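You operate a simulated robot arm through the tools that you are given. There is no shell and no other tool. Be economical: measure what you need, move in short steps, check, and stop when the job is done.

You are at the controls of a simulated robot arm. One attempt, no reset.

Task
Take the clear jar and leave it on the teal tray for finished work. Fetch the grey mist bottle and stand it on the top of the stamping table. Open the card drawer, put the teal folding card from the scoring board on top of the white creasing board, then shut the drawer. Take the teal jug and put it on the wooden hoop. Take the teal glitter bottle and leave it on the pink card pack. Open the ribbon tip-out bin. The order is free. Set down upright: clear jar, grey mist bottle, teal jug, teal glitter bottle.

It is judged by the outcome, as a careful person would: the job done as asked, and still so three seconds after it is handed in. It fails if anything else is knocked over, pushed out of place, dropped, spilled or broken.

Robot
A 6-joint arm with a two-finger parallel gripper on a trunk, on a base that drives. Base frame: it is fixed to the floor where the robot stands at the start and does not move with it; the origin is under the middle of the robot, x ahead of it, y to its left, z up; the surface under the hand at the start is at about z = 80. Lengths are in cm, angles in rad, forces in N, time in s.
With the tool pointing down near the work surface it reaches from about 22 to 66 cm from the robot's upright axis, wherever it stands. Its first joint turns from -2.897 to 2.897 rad. Places, roughly: card drawer [110, -80, 40]; clear jar (8x8x9 cm) [70, 10, 110]; grey mist bottle (4x4x8 cm) [40, -70, 80]; pink card pack (10x6x2 cm) [-380, -260, 90]; ribbon tip-out bin [140, -200, 140]; teal folding card (10x13x4 cm) [110, -80, 40]; teal glitter bottle (4x4x9 cm) [-360, -280, 90]; teal jug (11x7x9 cm) [-380, -240, 90]; teal tray for finished work (15x15 cm) [-70, 40, 80]; top of the stamping table [50, -290, 80]; white creasing board (22x18x4 cm) [-170, 50, 80]; wooden hoop (12x14x2 cm) [70, -40, 110]. Payload 1.57 kg.
Tool frame: the origin (TCP) lies between the finger pads and is the grasp point; the fingertips stand 3 cm ahead of it; z points along the fingers, y is the line along which they close. Largest opening 11 cm; finger width 2.4, thickness 1.2; the body of the gripper, 4.8 by 11.2 cm, starts 7.8 cm behind the TCP.
Orientation is that of the tool frame in the base frame, as a unit quaternion [w, x, y, z]. With the fingers straight down and closing along the base's y, the tool's x points along the base's -x, its y along +y and its z along -z.

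Tools
- The arm moves only by the tool servo_tool. Its argument "motion" is text: rows parted by semicolons, each of 7 numbers parted by spaces: the shift along the base's x, y, z in cm, then the turn, a rotation vector about the base's x, y, z in rad, then the closure, from 0 (fully open) to 1 (shut). In form: tx ty tz ax ay az hand; .... A call has 1 to 12 rows; each row is the pose to reach, as a shift and turn from the pose commanded when the call began. Rows are played at 5 a second. More than 5 cm and 0.15 rad between two rows, or a gripper value outside its range, and nothing of the call is played. A pose out of reach is approached as far as the arm can. The call stops where the force on the tool passes 40 N (or 10 N more than at its start, if that is more) or the arm is blocked; 0.2 s more then pass. Each finger travels about 10.8 cm/s and halts on what it meets, pressing with about 28 N; the grip force reading is that of the motor and also rises with nothing between the fingers. The clock runs only during rows and for 0.2 s after the last one: add rows that repeat a pose to give the fingers time. It gives the time, the measured TCP pose, the force on the tool (base axes), the opening and the grip force at its end, in the units of the frame above (readings bear some noise), with the torque about the TCP (base axes, N m) and any sound that the robot's microphone picked up.
- Cameras (640 x 400 px; columns grow to the right, rows downward): "scene" is now at [3.62, 15.04, 165.66]; the picture's right is [0.20, -0.98, 0.00], its down [-0.91, -0.19, -0.36] and it looks along [0.36, 0.07, -0.93] (base axes); focal length 214 px, centre (320, 200). "wrist" rides on the gripper at [7, 1.6, -14.1] in the tool frame; the picture's right is [-0.23, 0.97, 0.00], its down [-0.85, -0.20, -0.48] and it looks along [-0.47, -0.11, 0.88] (tool axes); focal length 222 px, centre (320, 200).
- get_image(camera): a new picture of that camera. The clock stands still meanwhile.
- slide_trunk(by): slides the trunk up (or, below 0, down) by that many cm; the arm and the scene camera ride with it, the base frame stays. It gives what a move gives, with no picture.
- roll_base(legs): drives the robot by 1 to 6 legs, each [ahead, left, turn to the left] in cm, cm and rad, along the robot's own axes; the way and the turn of a leg run together, so that a leg with both is an arc; at most 150 cm and 3.142 rad a leg. The arm and the cameras ride along, it lands a little off, and it stops where it bumps. It gives what a move gives.
- head_to(pan, tilt): turns the head with the scene camera to pan (to the left, within 2.094 rad either way) and tilt (down, from -0.506 to 1.204), counted from straight ahead of the robot. It gives what a move gives.
- pixel_to_xyz(camera, pixels): for up to 12 pixels [column, row] of the newest picture of that camera ("zoom" is the newest enlarged one), the place [x, y, z] in the base frame of the surface seen there, good to about 0.2 cm. The clock stands still meanwhile.
- zoom(camera, box): a new picture of the part [left, top, right, bottom] of that camera's present view, enlarged. The clock stands still meanwhile.
- sign_off(): hands the job in; it is judged then, once.

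Go step by step. Measure first, check grasps and placings, and put right what went wrong. The budget is 131 turns and 152 pictures, counting those below and the enlarged ones. Unless the task says otherwise, let go and move clear before handing in, and close with one line.

The tools are called as name(argument=value, ...) on one line, values as JSON. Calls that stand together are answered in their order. servo_tool: Moves the arm, as the interface text tells. Its arguments: {"type":"object","properties":{"motion":{"type":"string"}},"required":["motion"]} The other tools are called the same way: slide_trunk (by) slides the trunk up or down; roll_base (legs) drives the base; head_to (pan, tilt) turns the head that bears the scene camera; get_image (camera) takes a picture; pixel_to_xyz (camera, pixels) gives the place of the surface under pixels of a picture; zoom (camera, box) takes an enlarged picture of a part of a camera's view; sign_off () hands the job in.

At the start:

```text
t: 0.0
ee_pos: [31.12, -24.79, 139.94]
ee_rot: [-0.001, 0.0, 1.0, 0.0]
contact_force: [-0.5, -0.3, -0.6]
ft_torque: [-0.01, 0.0, 0.01]
width: 10.99
grip_force: 0.1
trunk travel left (down, up): [-27.5, 31.5]
robot x, y, heading: [-0.1, 0.24, -0.0]
head pan, tilt: [0.199, 1.201]
```

scene: 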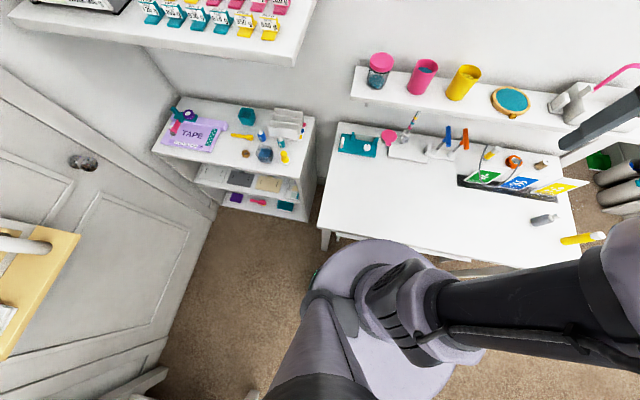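
wrist: 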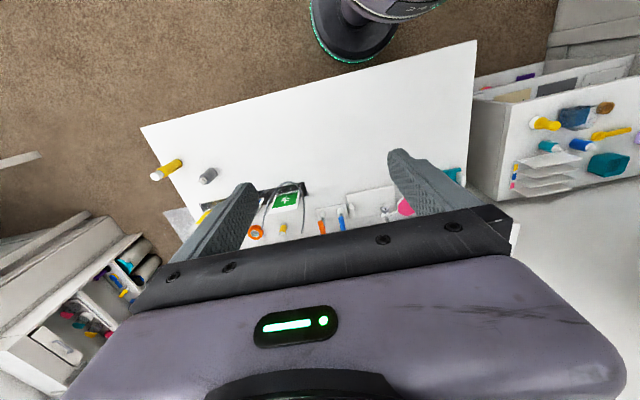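

The scene shows the desk ahead with a shelf above it (jar near (380,70), hoop near (510,100)) and a grey bottle near (543,219). I'll look around with the head and measure these.

pixel_to_xyz(camera="scene", pixels=[[380, 60], [378, 80], [424, 75], [465, 80], [510, 102], [543, 219], [340, 210], [550, 250], [360, 90], [570, 115], [360, 145], [270, 120]])

zoom(camera="scene", box=[320, 30, 640, 230])

head_to(pan=-0.8, tilt=0.7)

get_image(camera="scene")

```text
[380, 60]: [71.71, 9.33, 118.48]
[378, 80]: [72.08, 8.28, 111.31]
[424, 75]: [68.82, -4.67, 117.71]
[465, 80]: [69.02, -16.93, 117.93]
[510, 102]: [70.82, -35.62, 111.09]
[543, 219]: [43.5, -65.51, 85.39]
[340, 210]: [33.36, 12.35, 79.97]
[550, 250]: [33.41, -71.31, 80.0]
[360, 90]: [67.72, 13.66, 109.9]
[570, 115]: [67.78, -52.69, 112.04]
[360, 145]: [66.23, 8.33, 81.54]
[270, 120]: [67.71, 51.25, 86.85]
```

```text
2.00 times, centred on (480, 130) of scene
```

zoom: 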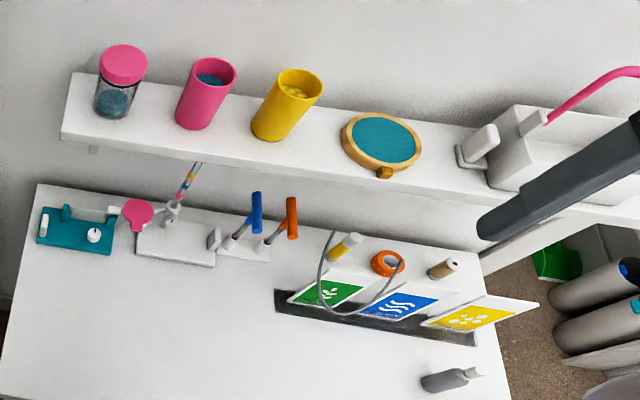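

```text
t: 1.3
ee_pos: [31.07, -24.85, 139.81]
ee_rot: [-0.001, -0.001, 1.0, 0.0]
contact_force: [0.2, 0.6, -0.7]
ft_torque: [0.0, -0.01, -0.02]
width: 11.0
grip_force: 0.1
trunk travel left (down, up): [-27.5, 31.5]
robot x, y, heading: [0.06, 0.21, 0.002]
head pan, tilt: [-0.799, 0.7]
```

```text
148 pictures are left
```

scene: 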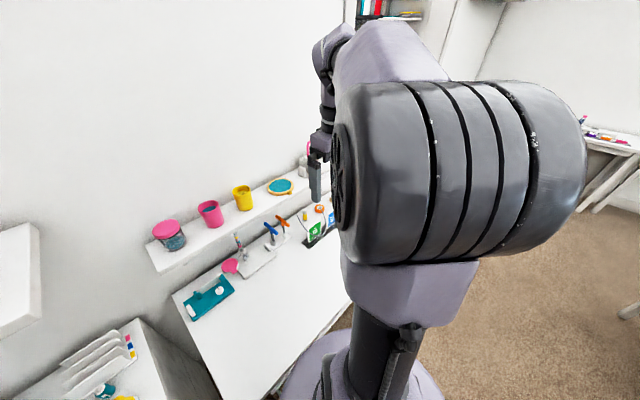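

The arm hides the right side; I'll pan further both ways to map the room.

head_to(pan=2.0, tilt=0.6)

get_image(camera="scene")

head_to(pan=0.8, tilt=0.6)

get_image(camera="scene")

head_to(pan=-2.0, tilt=0.5)

get_image(camera="scene")

```text
t: 3.7
ee_pos: [31.02, -24.83, 139.82]
ee_rot: [-0.001, 0.0, 1.0, 0.0]
contact_force: [-0.2, -0.3, 0.6]
ft_torque: [-0.01, 0.04, 0.02]
width: 10.99
grip_force: 0.1
trunk travel left (down, up): [-27.5, 31.5]
robot x, y, heading: [0.01, 0.2, -0.006]
head pan, tilt: [2.0, 0.6]
```

```text
147 pictures are left
```

scene: 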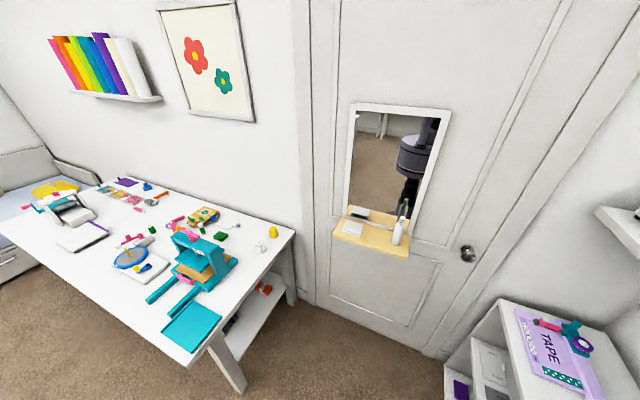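

```text
t: 5.1
ee_pos: [31.12, -24.79, 139.85]
ee_rot: [0.0, 0.0, 1.0, 0.0]
contact_force: [-0.7, -0.7, -0.2]
ft_torque: [-0.02, 0.04, 0.03]
width: 10.96
grip_force: 0.0
trunk travel left (down, up): [-27.5, 31.5]
robot x, y, heading: [-0.14, 0.14, 0.003]
head pan, tilt: [0.799, 0.6]
```

```text
146 pictures are left
```

scene: 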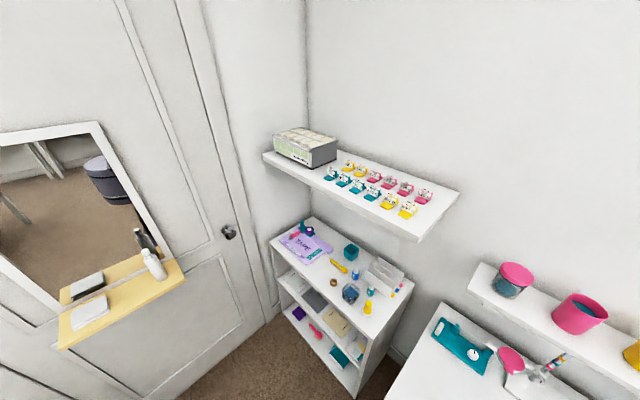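

```text
t: 7.6
ee_pos: [31.13, -24.8, 139.9]
ee_rot: [0.0, 0.0, 1.0, 0.001]
contact_force: [0.1, -0.9, 0.4]
ft_torque: [0.03, -0.02, -0.01]
width: 10.99
grip_force: 0.0
trunk travel left (down, up): [-27.5, 31.5]
robot x, y, heading: [0.33, -0.2, -0.003]
head pan, tilt: [-2.0, 0.499]
```

```text
145 pictures are left
```

scene: 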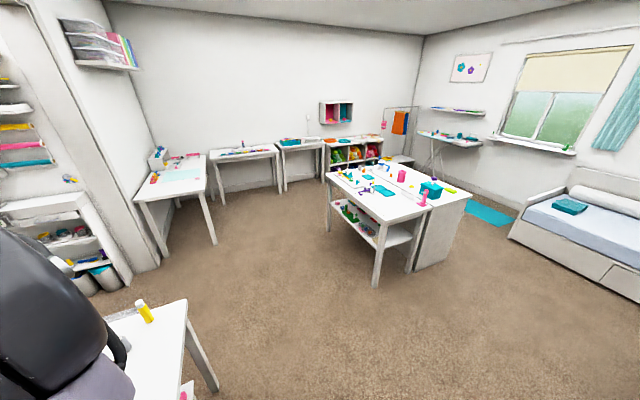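

Now I measure places in this view: tables, island, alcove.

pixel_to_xyz(camera="scene", pixels=[[180, 182], [158, 205], [240, 152], [300, 143], [350, 145], [380, 180], [430, 185], [450, 140], [70, 240], [20, 150], [125, 280], [280, 300]])

zoom(camera="scene", box=[120, 90, 320, 215])

zoom(camera="scene", box=[300, 80, 500, 205])

head_to(pan=2.0, tilt=0.6)

zoom(camera="scene", box=[0, 150, 320, 350])

pixel_to_xyz(camera="scene", pixels=[[190, 323], [162, 330], [218, 320], [185, 350], [192, 304], [205, 265], [185, 362], [295, 235], [0, 235], [82, 235], [130, 258], [55, 205]])

```text
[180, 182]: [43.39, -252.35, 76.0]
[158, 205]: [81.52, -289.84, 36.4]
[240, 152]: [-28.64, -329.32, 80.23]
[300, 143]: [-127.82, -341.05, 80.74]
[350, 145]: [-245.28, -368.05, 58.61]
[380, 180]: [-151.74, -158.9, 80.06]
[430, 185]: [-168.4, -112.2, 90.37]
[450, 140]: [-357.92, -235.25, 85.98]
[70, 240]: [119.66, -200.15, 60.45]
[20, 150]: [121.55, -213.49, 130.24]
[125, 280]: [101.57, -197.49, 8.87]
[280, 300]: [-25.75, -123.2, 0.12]
```

```text
3.20 times, centred on (220, 152) of scene
```

zoom: 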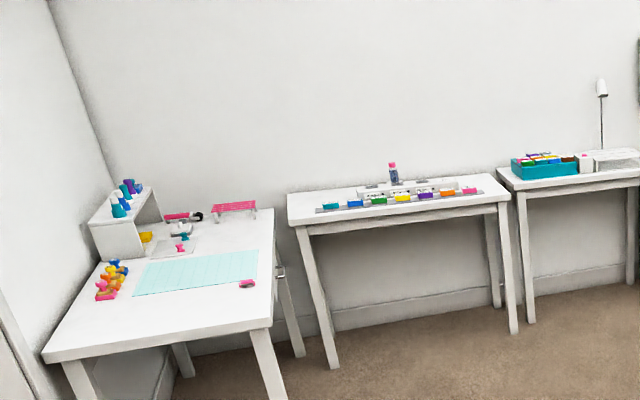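

```text
3.20 times, centred on (400, 142) of scene
```

zoom: 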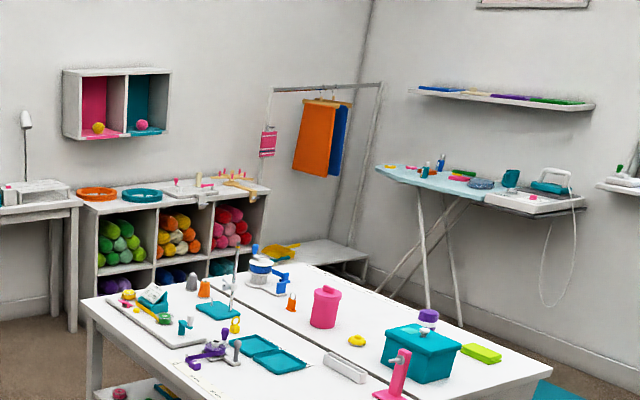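

```text
t: 10.9
ee_pos: [31.09, -24.72, 139.78]
ee_rot: [0.001, 0.001, 1.0, 0.0]
contact_force: [0.3, 0.1, 0.4]
ft_torque: [-0.02, 0.01, 0.05]
width: 11.0
grip_force: 0.0
trunk travel left (down, up): [-27.5, 31.5]
robot x, y, heading: [0.24, 0.24, -0.004]
head pan, tilt: [2.0, 0.6]
```

```text
2.00 times, centred on (160, 250) of scene
```

zoom: 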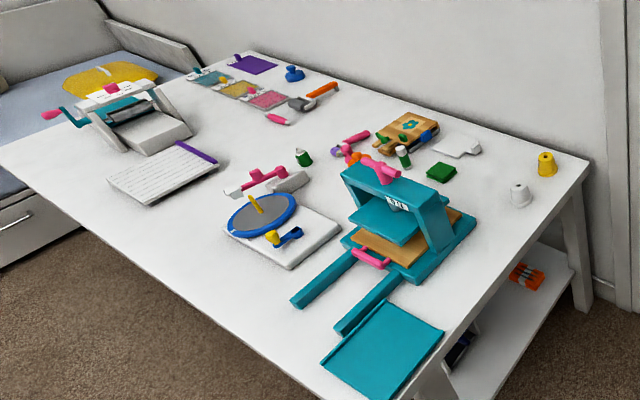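

```text
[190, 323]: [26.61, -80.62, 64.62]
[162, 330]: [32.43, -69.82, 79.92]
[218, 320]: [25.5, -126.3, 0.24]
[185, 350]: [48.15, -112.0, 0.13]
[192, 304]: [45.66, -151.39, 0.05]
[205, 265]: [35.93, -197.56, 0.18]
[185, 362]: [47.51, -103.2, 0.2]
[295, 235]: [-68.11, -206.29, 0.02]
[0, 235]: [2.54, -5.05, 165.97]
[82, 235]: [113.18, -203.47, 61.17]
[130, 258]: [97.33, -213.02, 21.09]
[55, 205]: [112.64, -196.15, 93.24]
```

The side table shows a teal tray, press and a white board with a blue circle. I measure from this enlarged picture.

pixel_to_xyz(camera="zoom", pixels=[[385, 350], [325, 360], [385, 302], [440, 338], [380, 395], [165, 175], [290, 245], [255, 210], [590, 165], [5, 155], [420, 380], [150, 130]])

zoom(camera="scene", box=[0, 150, 200, 275])

head_to(pan=-1.5, tilt=0.8)

get_image(camera="scene")

```text
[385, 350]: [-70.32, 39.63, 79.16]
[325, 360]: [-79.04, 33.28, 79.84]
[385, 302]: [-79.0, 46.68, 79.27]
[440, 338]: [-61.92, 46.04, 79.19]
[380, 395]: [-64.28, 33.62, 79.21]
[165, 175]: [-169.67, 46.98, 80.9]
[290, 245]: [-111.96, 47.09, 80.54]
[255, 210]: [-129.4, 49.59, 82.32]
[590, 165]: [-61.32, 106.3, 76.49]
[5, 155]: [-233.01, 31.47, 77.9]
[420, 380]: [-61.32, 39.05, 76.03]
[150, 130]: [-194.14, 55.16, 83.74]
```

```text
3.20 times, centred on (100, 212) of scene
```

zoom: 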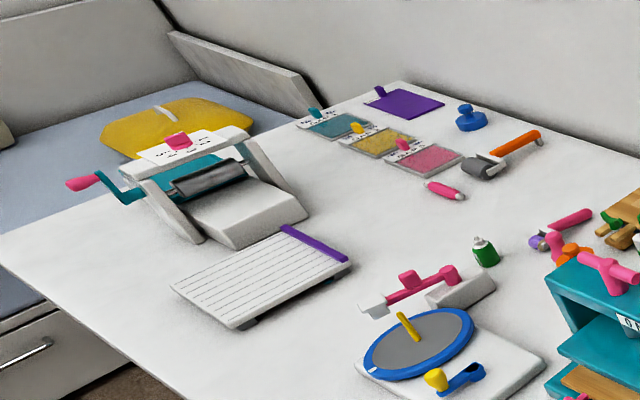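

```text
t: 13.8
ee_pos: [31.12, -24.84, 139.83]
ee_rot: [-0.001, 0.0, 1.0, 0.0]
contact_force: [0.2, 0.2, -0.2]
ft_torque: [0.0, 0.0, 0.02]
width: 11.0
grip_force: 0.2
trunk travel left (down, up): [-27.5, 31.5]
robot x, y, heading: [0.1, -0.09, 0.001]
head pan, tilt: [-1.499, 0.799]
```

```text
140 pictures are left
```

scene: 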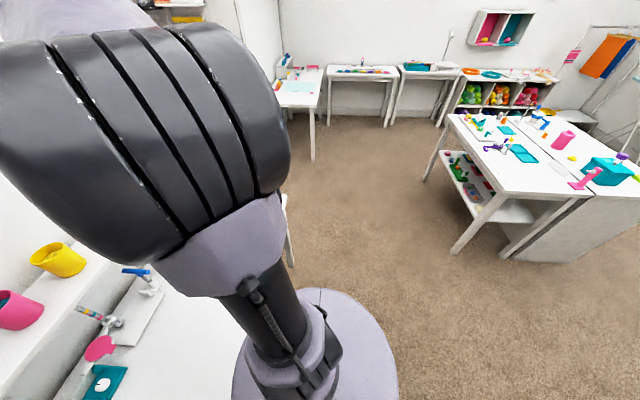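

I'll measure the right-hand unit through the wrist picture and look down at the base and desk edge.

get_image(camera="wrist")

pixel_to_xyz(camera="wrist", pixels=[[60, 350], [130, 265], [40, 250], [80, 300], [140, 128], [478, 42], [300, 85], [208, 176], [20, 158], [170, 170]])

zoom(camera="wrist", box=[0, 200, 200, 325])

head_to(pan=0.3, tilt=1.2)

get_image(camera="scene")

```text
139 pictures are left
```

wrist: 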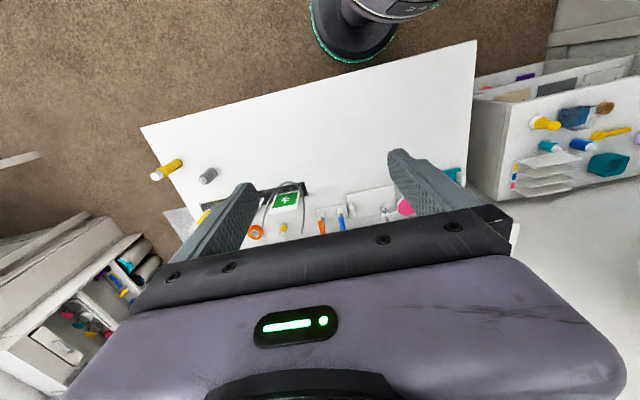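

```text
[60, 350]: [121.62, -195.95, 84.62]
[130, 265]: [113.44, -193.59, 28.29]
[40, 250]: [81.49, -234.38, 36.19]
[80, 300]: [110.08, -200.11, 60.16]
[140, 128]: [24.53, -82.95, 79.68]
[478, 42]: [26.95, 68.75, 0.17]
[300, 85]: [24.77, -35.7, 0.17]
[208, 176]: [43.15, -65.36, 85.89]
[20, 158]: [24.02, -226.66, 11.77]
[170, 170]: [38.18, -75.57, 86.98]
```

```text
3.20 times, centred on (100, 262) of wrist
```

zoom: 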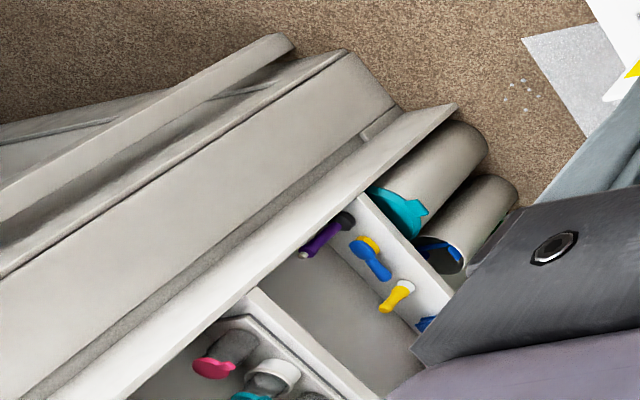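

```text
t: 15.6
ee_pos: [31.09, -24.71, 139.81]
ee_rot: [-0.001, 0.001, 1.0, 0.0]
contact_force: [-0.4, 0.0, 0.5]
ft_torque: [0.01, 0.02, 0.01]
width: 11.02
grip_force: 0.0
trunk travel left (down, up): [-27.5, 31.5]
robot x, y, heading: [0.03, -0.03, 0.003]
head pan, tilt: [0.3, 1.201]
```

```text
137 pictures are left
```

scene: 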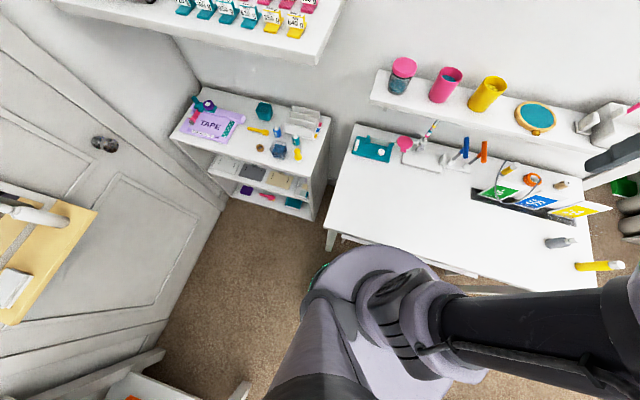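

Measuring the base rim and desk front edge to know clearance.

pixel_to_xyz(camera="scene", pixels=[[360, 248], [308, 270], [336, 218], [325, 245], [420, 260], [440, 285], [403, 68], [399, 85], [535, 117], [560, 242], [402, 95], [378, 85]])

zoom(camera="scene", box=[280, 180, 520, 330])

```text
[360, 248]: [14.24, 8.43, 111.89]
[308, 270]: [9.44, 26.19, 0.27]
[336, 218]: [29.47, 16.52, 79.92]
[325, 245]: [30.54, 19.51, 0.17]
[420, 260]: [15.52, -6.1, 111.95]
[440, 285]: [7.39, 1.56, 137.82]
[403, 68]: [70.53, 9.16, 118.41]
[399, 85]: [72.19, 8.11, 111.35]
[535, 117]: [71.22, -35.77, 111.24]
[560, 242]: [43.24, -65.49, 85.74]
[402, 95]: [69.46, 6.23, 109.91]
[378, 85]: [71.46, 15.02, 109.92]
```

```text
2.67 times, centred on (400, 255) of scene
```

zoom: 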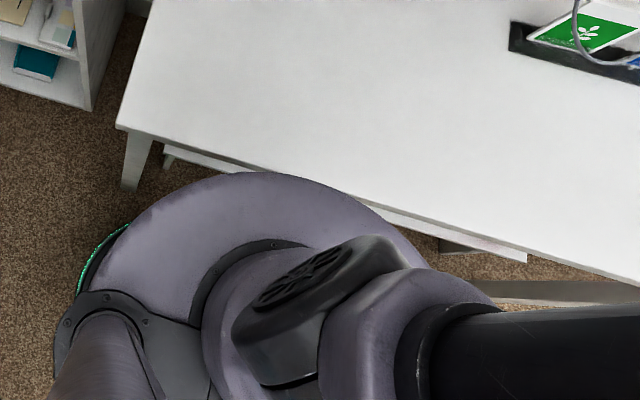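

Checking the plank under the desk and the legs before nudging forward.

pixel_to_xyz(camera="zoom", pixels=[[200, 155], [480, 240], [410, 215], [130, 175], [150, 135], [470, 250], [120, 125], [635, 285], [560, 288], [170, 160]])

servo_tool(motion="0 0 0 0 0 0 0; 3 4 0 0 0 0 0; 6 8 0 0 0 0 0; 9 12 0 0 0 0 0; 12 16 0 0 0 0 0; 15 20 0 0 0 0 0; 18 24 0 0 0 0 0; 21 28 0 0 0 0 0; 24 32 0 0 0 0 0; 27 33.5 0 0 0 0 0; 27 33.5 0 0 0 0 0")

```text
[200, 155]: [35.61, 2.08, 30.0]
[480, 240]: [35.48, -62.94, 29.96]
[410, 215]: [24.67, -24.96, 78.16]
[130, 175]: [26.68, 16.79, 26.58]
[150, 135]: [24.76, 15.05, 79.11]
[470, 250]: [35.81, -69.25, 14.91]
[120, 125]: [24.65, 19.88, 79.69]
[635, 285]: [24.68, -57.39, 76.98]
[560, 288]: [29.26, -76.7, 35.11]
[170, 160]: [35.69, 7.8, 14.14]
```

```text
t: 18.0
ee_pos: [57.88, 8.76, 139.81]
ee_rot: [0.002, 0.001, 1.0, 0.001]
contact_force: [-0.4, -0.4, -0.1]
ft_torque: [0.02, 0.0, 0.03]
width: 11.01
grip_force: 0.0
trunk travel left (down, up): [-27.5, 31.5]
robot x, y, heading: [0.0, 0.3, 0.0]
head pan, tilt: [0.3, 1.201]
```

The arm reaches well at height. Trying full extension over the jar, still high.

servo_tool(motion="4 0 0 0 0 0 0; 8 0 -2 0 0 0 0; 11 0 -5 0 0 0 0; 13.5 0.2 -8 0 0 0 0; 13.5 0.2 -11 0 0 0 0; 13.5 0.2 -11 0 0 0 0")

get_image(camera="wrist")

get_image(camera="scene")

```text
t: 19.4
ee_pos: [63.65, 9.14, 129.13]
ee_rot: [0.0, 0.0, 1.0, 0.001]
contact_force: [-0.2, 0.0, -0.6]
ft_torque: [0.02, 0.0, 0.02]
width: 11.0
grip_force: 0.1
out of reach, approached as far as the arm can: row 1, 2, 3, 4, 5, 6
trunk travel left (down, up): [-27.5, 31.5]
robot x, y, heading: [-0.09, -0.04, 0.001]
head pan, tilt: [0.3, 1.201]
```

```text
135 pictures are left
```

wrist: 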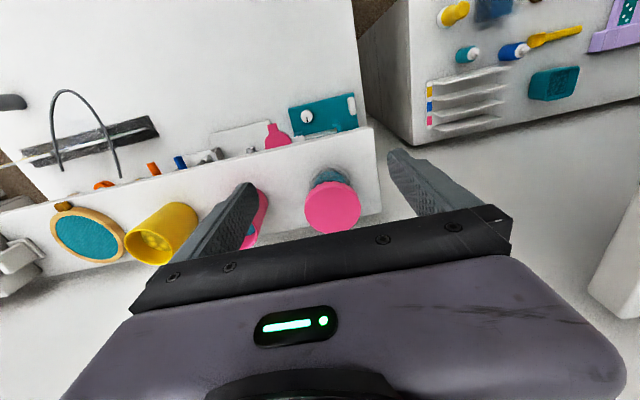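

```text
134 pictures are left
```

scene: 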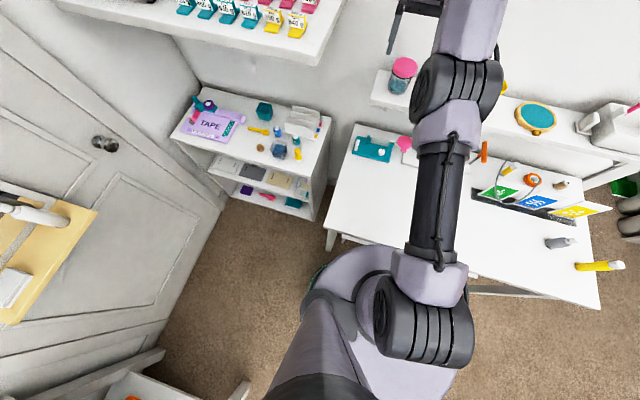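

Straight-down reach ends at x≈64, so I'll tilt the tool forward about 0.5 rad. First I pin the jar's lid in the wrist picture.

pixel_to_xyz(camera="wrist", pixels=[[332, 207], [307, 207], [358, 207], [332, 184], [332, 230], [325, 172], [262, 200], [340, 240], [380, 205]])

```text
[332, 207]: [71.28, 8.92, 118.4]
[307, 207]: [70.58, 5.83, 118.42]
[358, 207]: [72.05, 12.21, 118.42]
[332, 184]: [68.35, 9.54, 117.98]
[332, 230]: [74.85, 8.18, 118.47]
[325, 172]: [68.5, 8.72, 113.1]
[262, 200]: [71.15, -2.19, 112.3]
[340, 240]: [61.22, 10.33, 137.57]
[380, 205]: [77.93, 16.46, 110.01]
```

servo_tool(motion="0 0 0 0 -0.14 0 0; 0 0 0 0 -0.28 0 0; 0 0 0 0 -0.42 0 0; 0 0 0 0 -0.5 0 0; 0 0 0 0 -0.5 0 0")

```text
t: 20.6
ee_pos: [69.67, 11.45, 136.59]
ee_rot: [0.2, 0.0, 0.98, 0.0]
contact_force: [-0.1, 0.0, -0.1]
ft_torque: [0.01, -0.01, 0.0]
width: 10.98
grip_force: 0.1
out of reach, approached as far as the arm can: row 1, 2, 3, 4, 5
trunk travel left (down, up): [-27.5, 31.5]
robot x, y, heading: [-0.18, 0.38, 0.003]
head pan, tilt: [0.3, 1.201]
```

Reach is best with the wrist level with the shoulder, so I raise the trunk and then descend with it.

slide_trunk(by=14)

servo_tool(motion="0 0 0 0 0 0 0; 0 0 0 0 0 0 0")

```text
t: 22.3
ee_pos: [69.76, 11.36, 150.66]
ee_rot: [0.198, -0.001, 0.98, 0.0]
contact_force: [-0.4, -0.3, 0.0]
ft_torque: [-0.01, 0.0, 0.0]
width: 11.01
grip_force: 0.1
trunk travel left (down, up): [-41.5, 17.5]
robot x, y, heading: [-0.26, 0.14, 0.005]
head pan, tilt: [0.3, 1.201]
```

```text
t: 22.9
ee_pos: [69.83, 11.29, 150.64]
ee_rot: [0.199, 0.001, 0.98, -0.001]
contact_force: [0.2, 0.2, -0.7]
ft_torque: [0.0, 0.04, -0.01]
width: 11.0
grip_force: 0.1
trunk travel left (down, up): [-41.5, 17.5]
robot x, y, heading: [-0.07, -0.31, -0.003]
head pan, tilt: [0.3, 1.201]
```

servo_tool(motion="0 -1 -4 0 0 0 0; 0.5 -2.3 -8 0 0 0 0; 1.2 -2.3 -12 0 0 0 0; 1.7 -2.3 -16 0 0 0 0; 1.7 -2.3 -21 0 0 0 0; 1.7 -2.3 -21 0 0 0 0")

get_image(camera="wrist")

```text
t: 24.3
ee_pos: [76.86, 10.03, 131.4]
ee_rot: [0.196, -0.003, 0.981, -0.006]
contact_force: [0.0, -0.3, -0.3]
ft_torque: [-0.01, -0.04, -0.01]
width: 11.02
grip_force: 0.1
out of reach, approached as far as the arm can: row 1, 2, 3, 4, 5
trunk travel left (down, up): [-41.5, 17.5]
robot x, y, heading: [-0.27, 0.09, -0.002]
head pan, tilt: [0.3, 1.201]
```

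```text
133 pictures are left
```

wrist: 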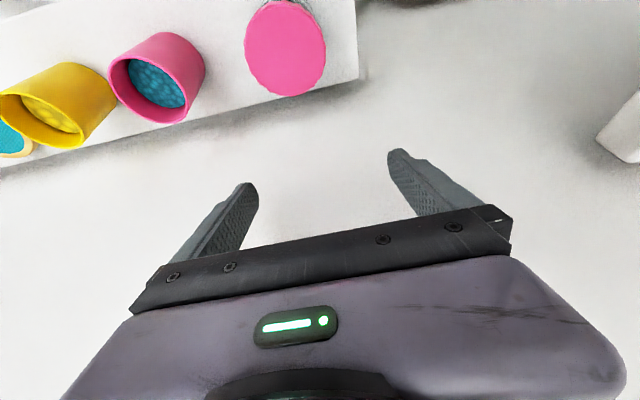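

The arm sits at x 76.9; correcting to x 71.5, y 9.

servo_tool(motion="0 0 0 0 0 0 0; -3 -0.5 0 0 0 0 0; -5.4 -1 -1 0 0 0 0; -5.4 -1 -1 0 0 0 0; -5.4 -1 -1 0 0 0 0")

get_image(camera="wrist")

```text
t: 25.5
ee_pos: [65.81, 8.36, 128.71]
ee_rot: [0.198, 0.0, 0.98, 0.001]
contact_force: [0.6, -0.5, 0.1]
ft_torque: [0.02, 0.02, -0.01]
width: 11.0
grip_force: 0.0
out of reach, approached as far as the arm can: row 2
trunk travel left (down, up): [-41.5, 17.5]
robot x, y, heading: [-0.06, 0.18, 0.0]
head pan, tilt: [0.3, 1.201]
```

```text
132 pictures are left
```

wrist: 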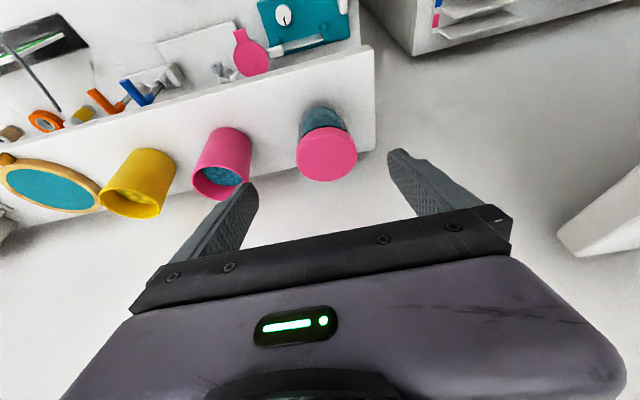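

The shift counts from the commanded pose, not the actual; now command = actual. Moving +5.6 in x at this height.

servo_tool(motion="1.5 0 0 0 0 0 0; 3 0.3 0 0 0 0 0; 4.5 0.6 0 0 0 0 0; 5.6 0.6 0 0 0 0 0; 5.6 0.6 0 0 0 0 0; 5.6 0.6 0 0 0 0 0")

```text
t: 26.9
ee_pos: [71.51, 8.85, 128.7]
ee_rot: [0.198, -0.001, 0.98, -0.001]
contact_force: [0.5, -0.3, -0.7]
ft_torque: [0.01, 0.02, -0.01]
width: 10.98
grip_force: 0.1
trunk travel left (down, up): [-41.5, 17.5]
robot x, y, heading: [-0.05, -0.35, 0.002]
head pan, tilt: [0.3, 1.201]
```

In place over the jar; trunk down 14.

slide_trunk(by=-14)

get_image(camera="wrist")

get_image(camera="scene")

```text
t: 28.6
ee_pos: [71.63, 8.9, 114.76]
ee_rot: [0.198, 0.0, 0.98, 0.0]
contact_force: [-0.2, 0.2, 0.7]
ft_torque: [0.0, -0.01, -0.01]
width: 11.01
grip_force: 0.0
trunk travel left (down, up): [-27.5, 31.5]
robot x, y, heading: [-0.18, 0.05, 0.0]
head pan, tilt: [0.3, 1.201]
```

```text
131 pictures are left
```

wrist: 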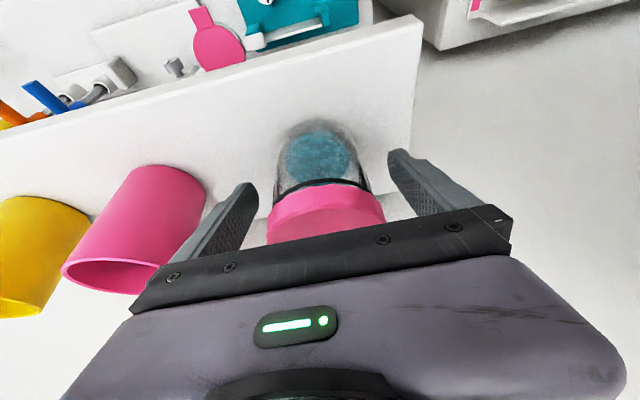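

```text
130 pictures are left
```

scene: 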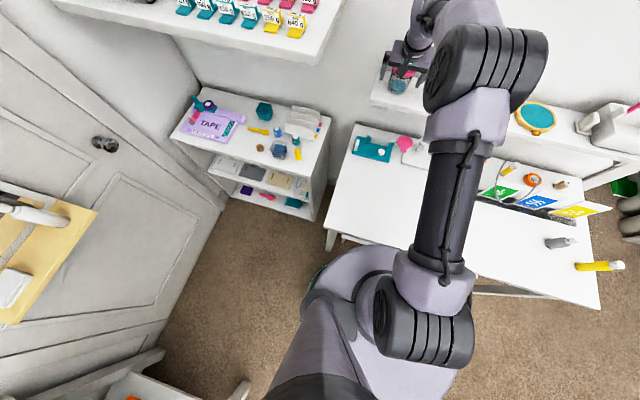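

The jar is between the fingers, clear of the pink cup. Closing gradually, then lifting by trunk.

servo_tool(motion="0 0 0 0 0 0 0.2; 0 0 0 0 0 0 0.35; 0 0 0 0 0 0 0.5; 0 0 0 0 0 0 0.6; 0 0 0 0 0 0 0.6; 0 0 0 0 0 0 0.6")

slide_trunk(by=10)

get_image(camera="wrist")

```text
t: 29.9
ee_pos: [71.6, 8.81, 114.72]
ee_rot: [0.198, 0.0, 0.98, 0.0]
contact_force: [-0.2, -0.7, 1.2]
ft_torque: [0.0, 0.04, 0.03]
width: 7.05
grip_force: 27.6
trunk travel left (down, up): [-27.5, 31.5]
robot x, y, heading: [-0.2, 0.05, -0.002]
head pan, tilt: [0.3, 1.201]
```

```text
t: 31.3
ee_pos: [71.7, 8.89, 124.66]
ee_rot: [0.197, 0.0, 0.98, -0.001]
contact_force: [0.5, -0.2, -0.7]
ft_torque: [0.04, 0.0, 0.05]
width: 7.07
grip_force: 27.9
trunk travel left (down, up): [-37.5, 21.5]
robot x, y, heading: [0.07, 0.14, -0.003]
head pan, tilt: [0.3, 1.201]
```

```text
129 pictures are left
```

wrist: 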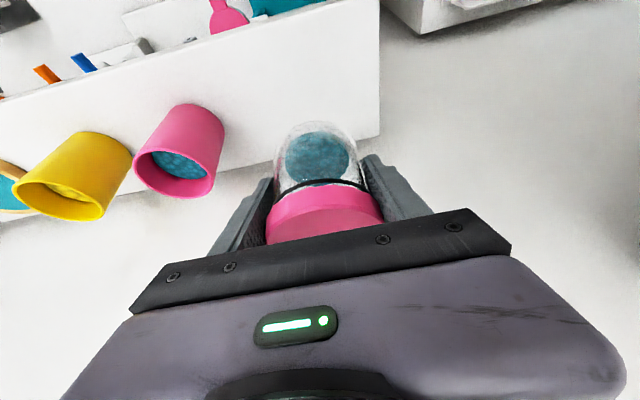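

Jar held (opening 7.05, force 28). Retracting arm and driving to stand before the tray facing +y.

servo_tool(motion="-4.5 0 0 0 0 0 0.6; -9 0 0 0 0 0 0.6; -13.5 0 0 0 0 0 0.6; -18 0 0 0 0 0 0.6; -22.5 0 0 0 0 0 0.6; -27 -1 0 0 0 0 0.6; -31 -2 0 0 0 0 0.6; -31 -2 0 0 0 0 0.6")

roll_base(legs=[[-70, -14, 0], [0, 0, 1.571]])

head_to(pan=0.3, tilt=0.9)

get_image(camera="scene")

```text
t: 33.1
ee_pos: [40.64, 6.88, 124.51]
ee_rot: [0.198, 0.0, 0.98, -0.001]
contact_force: [0.6, 0.2, -0.9]
ft_torque: [0.01, 0.03, 0.01]
width: 7.04
grip_force: 27.9
trunk travel left (down, up): [-37.5, 21.5]
robot x, y, heading: [-0.07, 0.26, -0.005]
head pan, tilt: [0.3, 1.201]
```

```text
t: 40.8
ee_pos: [-76.3, 27.06, 124.44]
ee_rot: [0.143, -0.681, 0.705, 0.137]
contact_force: [-1.1, 0.3, -1.6]
ft_torque: [0.0, 0.0, -0.02]
width: 6.95
grip_force: 28.4
trunk travel left (down, up): [-37.5, 21.5]
robot x, y, heading: [-70.57, -13.53, 1.54]
head pan, tilt: [0.3, 1.201]
```

```text
t: 41.6
ee_pos: [-76.28, 27.17, 124.44]
ee_rot: [0.143, -0.682, 0.704, 0.136]
contact_force: [0.3, -0.2, -1.1]
ft_torque: [0.01, 0.04, -0.01]
width: 6.96
grip_force: 28.2
trunk travel left (down, up): [-37.5, 21.5]
robot x, y, heading: [-70.73, -13.74, 1.539]
head pan, tilt: [0.3, 0.901]
```

```text
128 pictures are left
```

scene: 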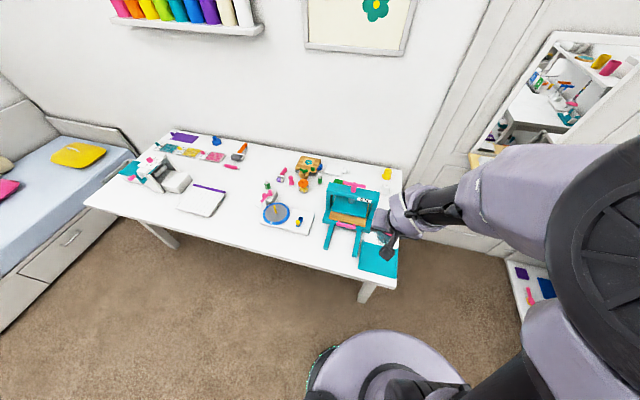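

I measure tray corners and the press beside it.

zoom(camera="scene", box=[260, 160, 420, 300])

pixel_to_xyz(camera="scene", pixels=[[375, 262], [361, 245], [360, 268], [396, 275], [370, 240], [358, 250], [350, 195], [372, 195], [375, 215], [330, 245]])

```text
2.86 times, centred on (340, 230) of scene
```

zoom: 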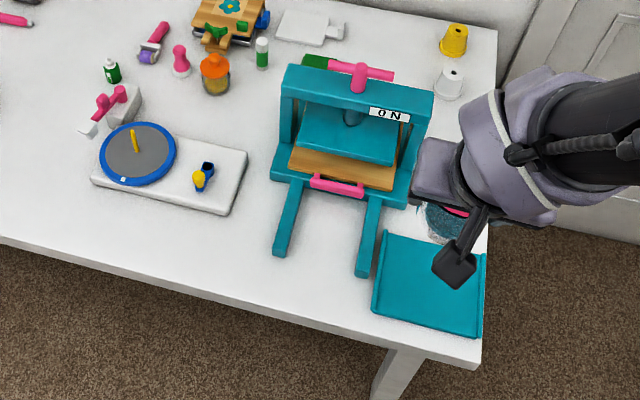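

```text
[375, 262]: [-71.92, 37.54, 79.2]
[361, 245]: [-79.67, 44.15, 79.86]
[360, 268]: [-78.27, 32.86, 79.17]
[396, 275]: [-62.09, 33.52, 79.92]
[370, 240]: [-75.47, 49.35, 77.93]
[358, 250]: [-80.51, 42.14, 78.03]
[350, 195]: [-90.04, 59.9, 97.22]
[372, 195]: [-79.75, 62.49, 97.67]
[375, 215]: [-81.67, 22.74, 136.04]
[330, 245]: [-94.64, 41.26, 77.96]
```

Tray centre ≈ (-70.2, 39.9), surface 79.2; set-down TCP height ≈ 84.1. Moving over and down.

servo_tool(motion="2 4 0 0 0 0 0.6; 4 8 0 0 0 0 0.6; 6.1 12.6 0 0 0 0 0.6; 6.1 12.6 -4 0 0 0 0.6; 6.1 12.6 -8 0 0 0 0.6; 6.1 12.6 -10 0 0 0 0.6; 6.1 12.6 -10 0 0 0 0.6")

slide_trunk(by=-25)

get_image(camera="scene")

get_image(camera="wrist")

```text
refused: row 3 steps farther than a row can; nothing moved
```

```text
t: 44.2
ee_pos: [-76.35, 27.1, 99.47]
ee_rot: [0.143, -0.682, 0.704, 0.137]
contact_force: [-0.8, 0.5, -0.8]
ft_torque: [0.01, -0.04, -0.03]
width: 6.96
grip_force: 28.3
trunk travel left (down, up): [-12.5, 46.5]
robot x, y, heading: [-70.84, -13.45, 1.537]
head pan, tilt: [0.3, 0.901]
```

```text
126 pictures are left
```

scene: 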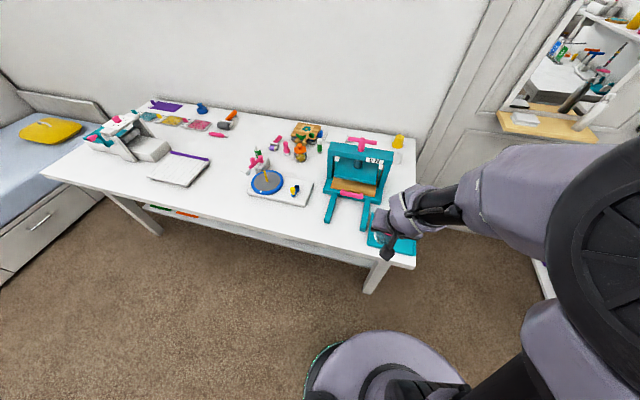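

```text
125 pictures are left
```

wrist: 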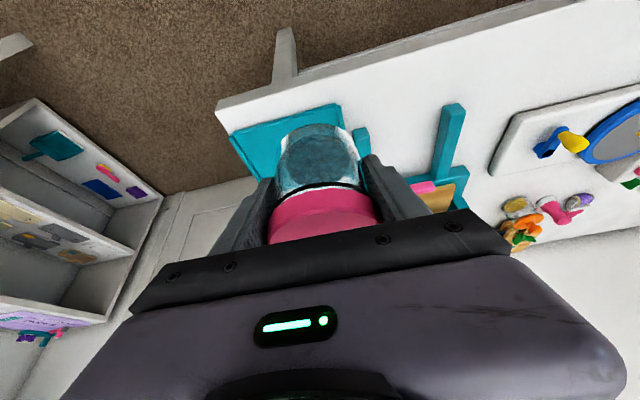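

The step was too long; TCP is at z 99.5. Moving over the tray in smaller steps and down to just above.

servo_tool(motion="2 3.5 0 0 0 0 0.6; 4 7 0 0 0 0 0.6; 6.1 10.5 0 0 0 0 0.6; 6.1 12.7 -4 0 0 0 0.6; 6.1 12.7 -8 0 0 0 0.6; 6.1 12.7 -12 0 0 0 0.6; 6.1 12.7 -14.5 0 0 0 0.6; 6.1 12.7 -15.2 0 0 0 0.6; 6.1 12.7 -15.2 0 0 0 0.6")

zoom(camera="scene", box=[300, 150, 460, 290])

get_image(camera="wrist")

```text
t: 46.2
ee_pos: [-70.4, 39.78, 84.9]
ee_rot: [0.138, -0.683, 0.703, 0.141]
contact_force: [0.2, 0.0, -2.0]
ft_torque: [0.03, -0.01, 0.05]
width: 6.93
grip_force: 27.9
out of reach, approached as far as the arm can: row 7, 8, 9
trunk travel left (down, up): [-12.5, 46.5]
robot x, y, heading: [-70.77, -13.32, 1.539]
head pan, tilt: [0.3, 0.901]
```

```text
2.86 times, centred on (380, 220) of scene
```

zoom: 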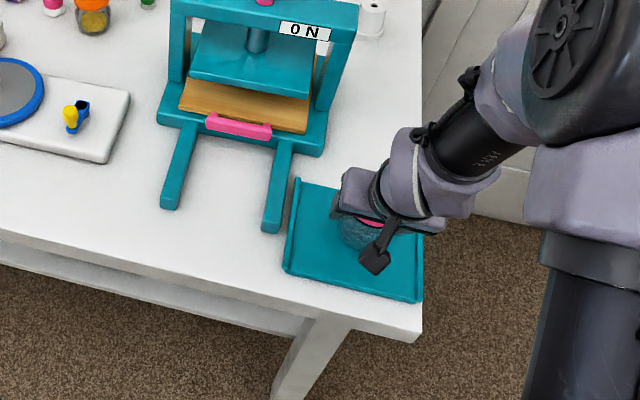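

```text
123 pictures are left
```

wrist: 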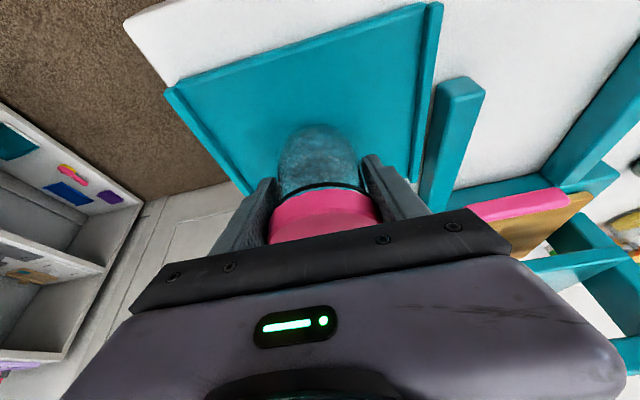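

Jar is ~0.8 cm above; lowering by trunk.

slide_trunk(by=-0.8)

```text
t: 46.7
ee_pos: [-70.49, 39.63, 84.21]
ee_rot: [0.138, -0.682, 0.704, 0.141]
contact_force: [-0.3, 0.5, -1.1]
ft_torque: [0.01, 0.0, -0.02]
width: 6.93
grip_force: 27.9
trunk travel left (down, up): [-11.7, 47.3]
robot x, y, heading: [-70.99, -13.37, 1.538]
head pan, tilt: [0.3, 0.901]
```

slide_trunk(by=-0.3)

zoom(camera="wrist", box=[200, 90, 440, 240])

```text
t: 47.2
ee_pos: [-70.29, 39.77, 83.84]
ee_rot: [0.139, -0.683, 0.703, 0.142]
contact_force: [0.1, 0.1, 5.9]
ft_torque: [0.14, -0.18, 0.0]
width: 6.94
grip_force: 28.3
trunk travel left (down, up): [-11.4, 47.6]
robot x, y, heading: [-70.67, -13.68, 1.537]
head pan, tilt: [0.3, 0.901]
```

```text
2.67 times, centred on (320, 165) of wrist
```

zoom: 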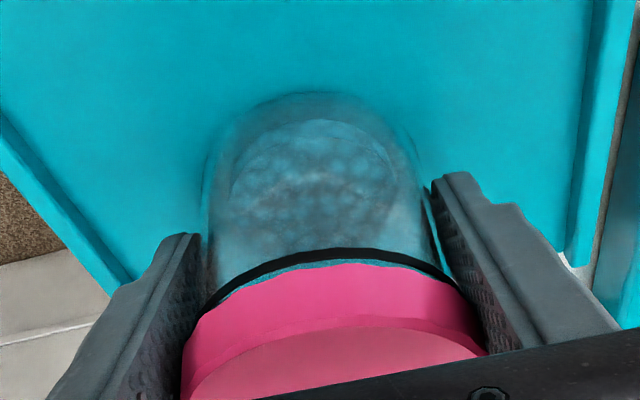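

Contact made (6 N). Opening, then raising the trunk.

servo_tool(motion="0 0 0 0 0 0 0.4; 0 0 0 0 0 0 0.2; 0 0 0 0 0 0 0; 0 0 0 0 0 0 0; 0 0 0 0 0 0 0")

slide_trunk(by=35)

zoom(camera="scene", box=[260, 160, 420, 300])

get_image(camera="wrist")

```text
t: 48.5
ee_pos: [-70.36, 39.66, 83.88]
ee_rot: [0.139, -0.682, 0.704, 0.141]
contact_force: [-0.3, -0.8, -0.3]
ft_torque: [0.01, 0.01, 0.01]
width: 11.02
grip_force: 0.0
trunk travel left (down, up): [-11.4, 47.6]
robot x, y, heading: [-71.18, -13.61, 1.534]
head pan, tilt: [0.3, 0.901]
```

```text
t: 51.9
ee_pos: [-70.41, 39.75, 118.77]
ee_rot: [0.139, -0.682, 0.704, 0.142]
contact_force: [-0.1, 0.1, 0.3]
ft_torque: [-0.01, -0.04, 0.0]
width: 11.02
grip_force: 0.0
trunk travel left (down, up): [-46.4, 12.6]
robot x, y, heading: [-70.86, -13.62, 1.537]
head pan, tilt: [0.3, 0.901]
```

```text
2.86 times, centred on (340, 230) of scene
```

zoom: 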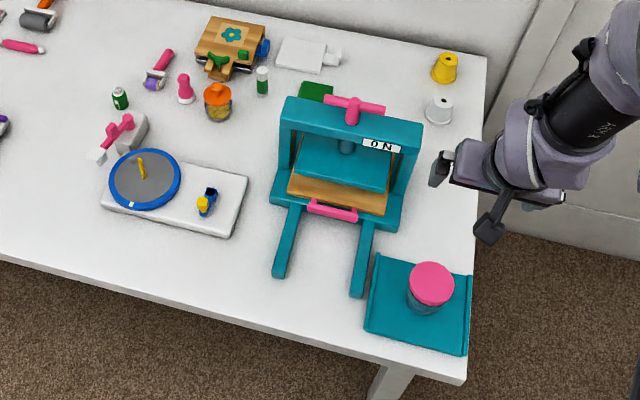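

```text
120 pictures are left
```

wrist: 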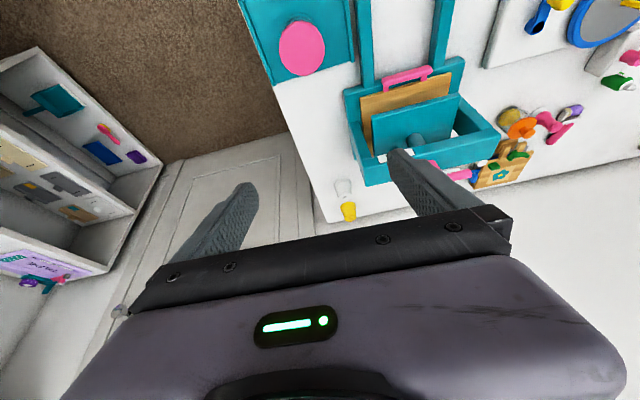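

Jar stands on the tray. Untilting, retracting, then driving to the desk's right part for the grey bottle.

servo_tool(motion="0 -3 0 -0.1 0 0 0.3; 0 -6 0 -0.2 0 0 0.3; 0 -9 0 -0.3 0 0 0.3; 0 -12 0 -0.4 0 0 0.3; 0 -15 0 -0.4 0 0 0.3; 0 -15 0 -0.4 0 0 0.3")

roll_base(legs=[[0, 0, -1.537], [62, -52, 0]])

head_to(pan=0.2, tilt=1.0)

get_image(camera="scene")

get_image(camera="wrist")

```text
t: 53.3
ee_pos: [-70.35, 24.75, 118.72]
ee_rot: [-0.001, -0.696, 0.718, -0.002]
contact_force: [0.1, 1.2, -0.5]
ft_torque: [-0.04, 0.01, -0.02]
width: 7.69
grip_force: 0.0
trunk travel left (down, up): [-46.4, 12.6]
robot x, y, heading: [-70.7, -13.66, 1.54]
head pan, tilt: [0.3, 0.901]
```

```text
t: 61.4
ee_pos: [28.92, -66.59, 118.75]
ee_rot: [-0.001, 0.007, 1.0, -0.001]
contact_force: [0.4, 0.1, 0.0]
ft_torque: [0.0, 0.03, 0.0]
width: 7.71
grip_force: 0.1
trunk travel left (down, up): [-46.4, 12.6]
robot x, y, heading: [-9.37, -66.79, -0.016]
head pan, tilt: [0.3, 0.901]
```

```text
t: 62.1
ee_pos: [28.88, -66.41, 118.75]
ee_rot: [-0.001, 0.007, 1.0, -0.001]
contact_force: [0.4, 0.0, 0.0]
ft_torque: [0.0, -0.01, 0.02]
width: 7.7
grip_force: 0.1
trunk travel left (down, up): [-46.4, 12.6]
robot x, y, heading: [-9.5, -66.8, -0.023]
head pan, tilt: [0.201, 1.0]
```

```text
119 pictures are left
```

scene: 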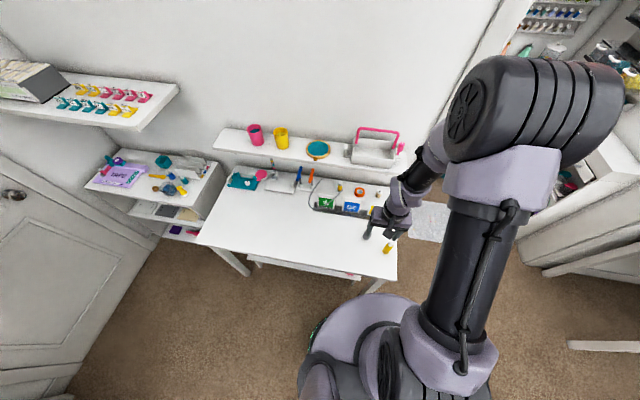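

```text
118 pictures are left
```

wrist: 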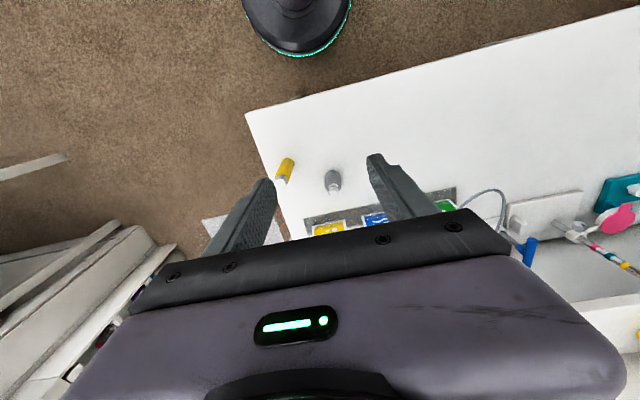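

Bottle at (333,182) in the wrist view, yellow stick at (285,168), card rack behind. Measuring.

zoom(camera="wrist", box=[240, 130, 400, 230])

pixel_to_xyz(camera="zoom", pixels=[[370, 240], [370, 185], [345, 200], [395, 200], [372, 215], [185, 130], [165, 190], [330, 390], [270, 350], [420, 330]])

```text
4.00 times, centred on (320, 180) of wrist
```

zoom: 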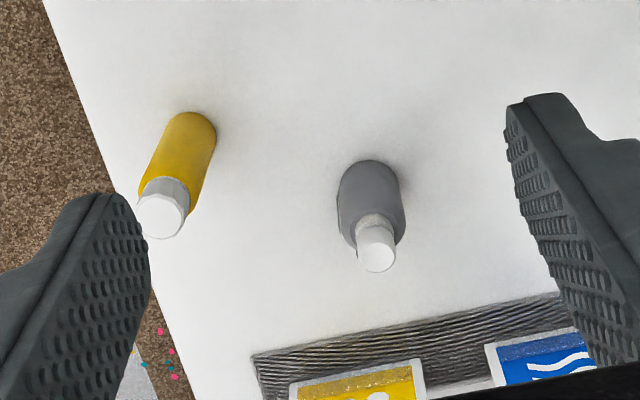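

```text
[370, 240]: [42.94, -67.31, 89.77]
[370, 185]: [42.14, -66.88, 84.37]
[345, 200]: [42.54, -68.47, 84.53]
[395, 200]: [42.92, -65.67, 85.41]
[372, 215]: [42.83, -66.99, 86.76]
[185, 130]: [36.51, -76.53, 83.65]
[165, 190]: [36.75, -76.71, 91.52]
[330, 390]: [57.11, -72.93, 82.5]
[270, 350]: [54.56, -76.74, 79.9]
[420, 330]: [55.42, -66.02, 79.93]
```

servo_tool(motion="4.5 0 0 0 0 0 0.3; 9 -0.3 0 0 0 0 0.3; 13 -0.6 0 0 0 0 0.3; 14.5 -0.65 -4 0 0 0 0.3; 14.5 -0.65 -8.5 0 0 0 0.3; 14.5 -0.65 -13 0 0 0 0.3; 14.5 -0.65 -17.5 0 0 0 0.3; 14.5 -0.65 -22 0 0 0 0.3; 14.5 -0.65 -24 0 0 0 0.3; 14.5 -0.65 -24 0 0 0 0.3")

get_image(camera="wrist")

```text
t: 64.3
ee_pos: [43.58, -67.2, 94.78]
ee_rot: [-0.001, 0.007, 1.0, -0.001]
contact_force: [0.6, 0.0, -0.5]
ft_torque: [0.0, -0.01, 0.01]
width: 7.68
grip_force: 0.0
trunk travel left (down, up): [-46.4, 12.6]
robot x, y, heading: [-9.49, -66.56, -0.016]
head pan, tilt: [0.201, 1.0]
```

```text
116 pictures are left
```

wrist: 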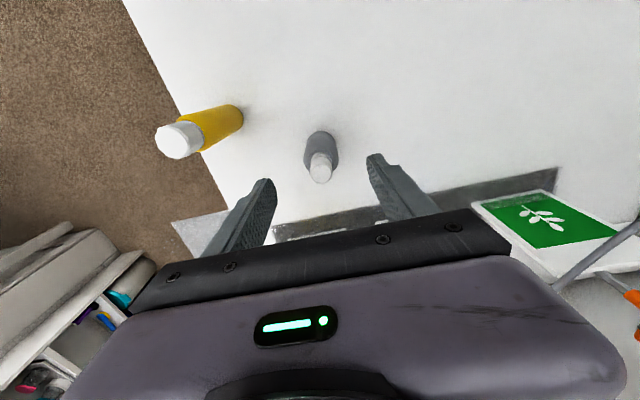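

servo_tool(motion="0 0 -4 0 0 0 0.3; 0 0 -8 0 0 0 0.3; 0 0 -10.5 0 0 0 0.3; 0 0 -10.5 0 0 0 0.3")

get_image(camera="wrist")

```text
t: 65.3
ee_pos: [43.49, -67.26, 84.11]
ee_rot: [-0.001, 0.007, 1.0, -0.001]
contact_force: [0.2, 0.8, -0.3]
ft_torque: [-0.02, -0.01, 0.0]
width: 7.72
grip_force: 0.1
trunk travel left (down, up): [-46.4, 12.6]
robot x, y, heading: [-9.57, -66.35, -0.011]
head pan, tilt: [0.201, 1.0]
```

```text
115 pictures are left
```

wrist: 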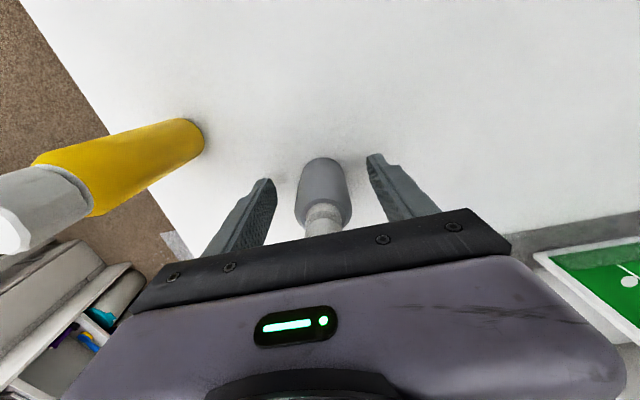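

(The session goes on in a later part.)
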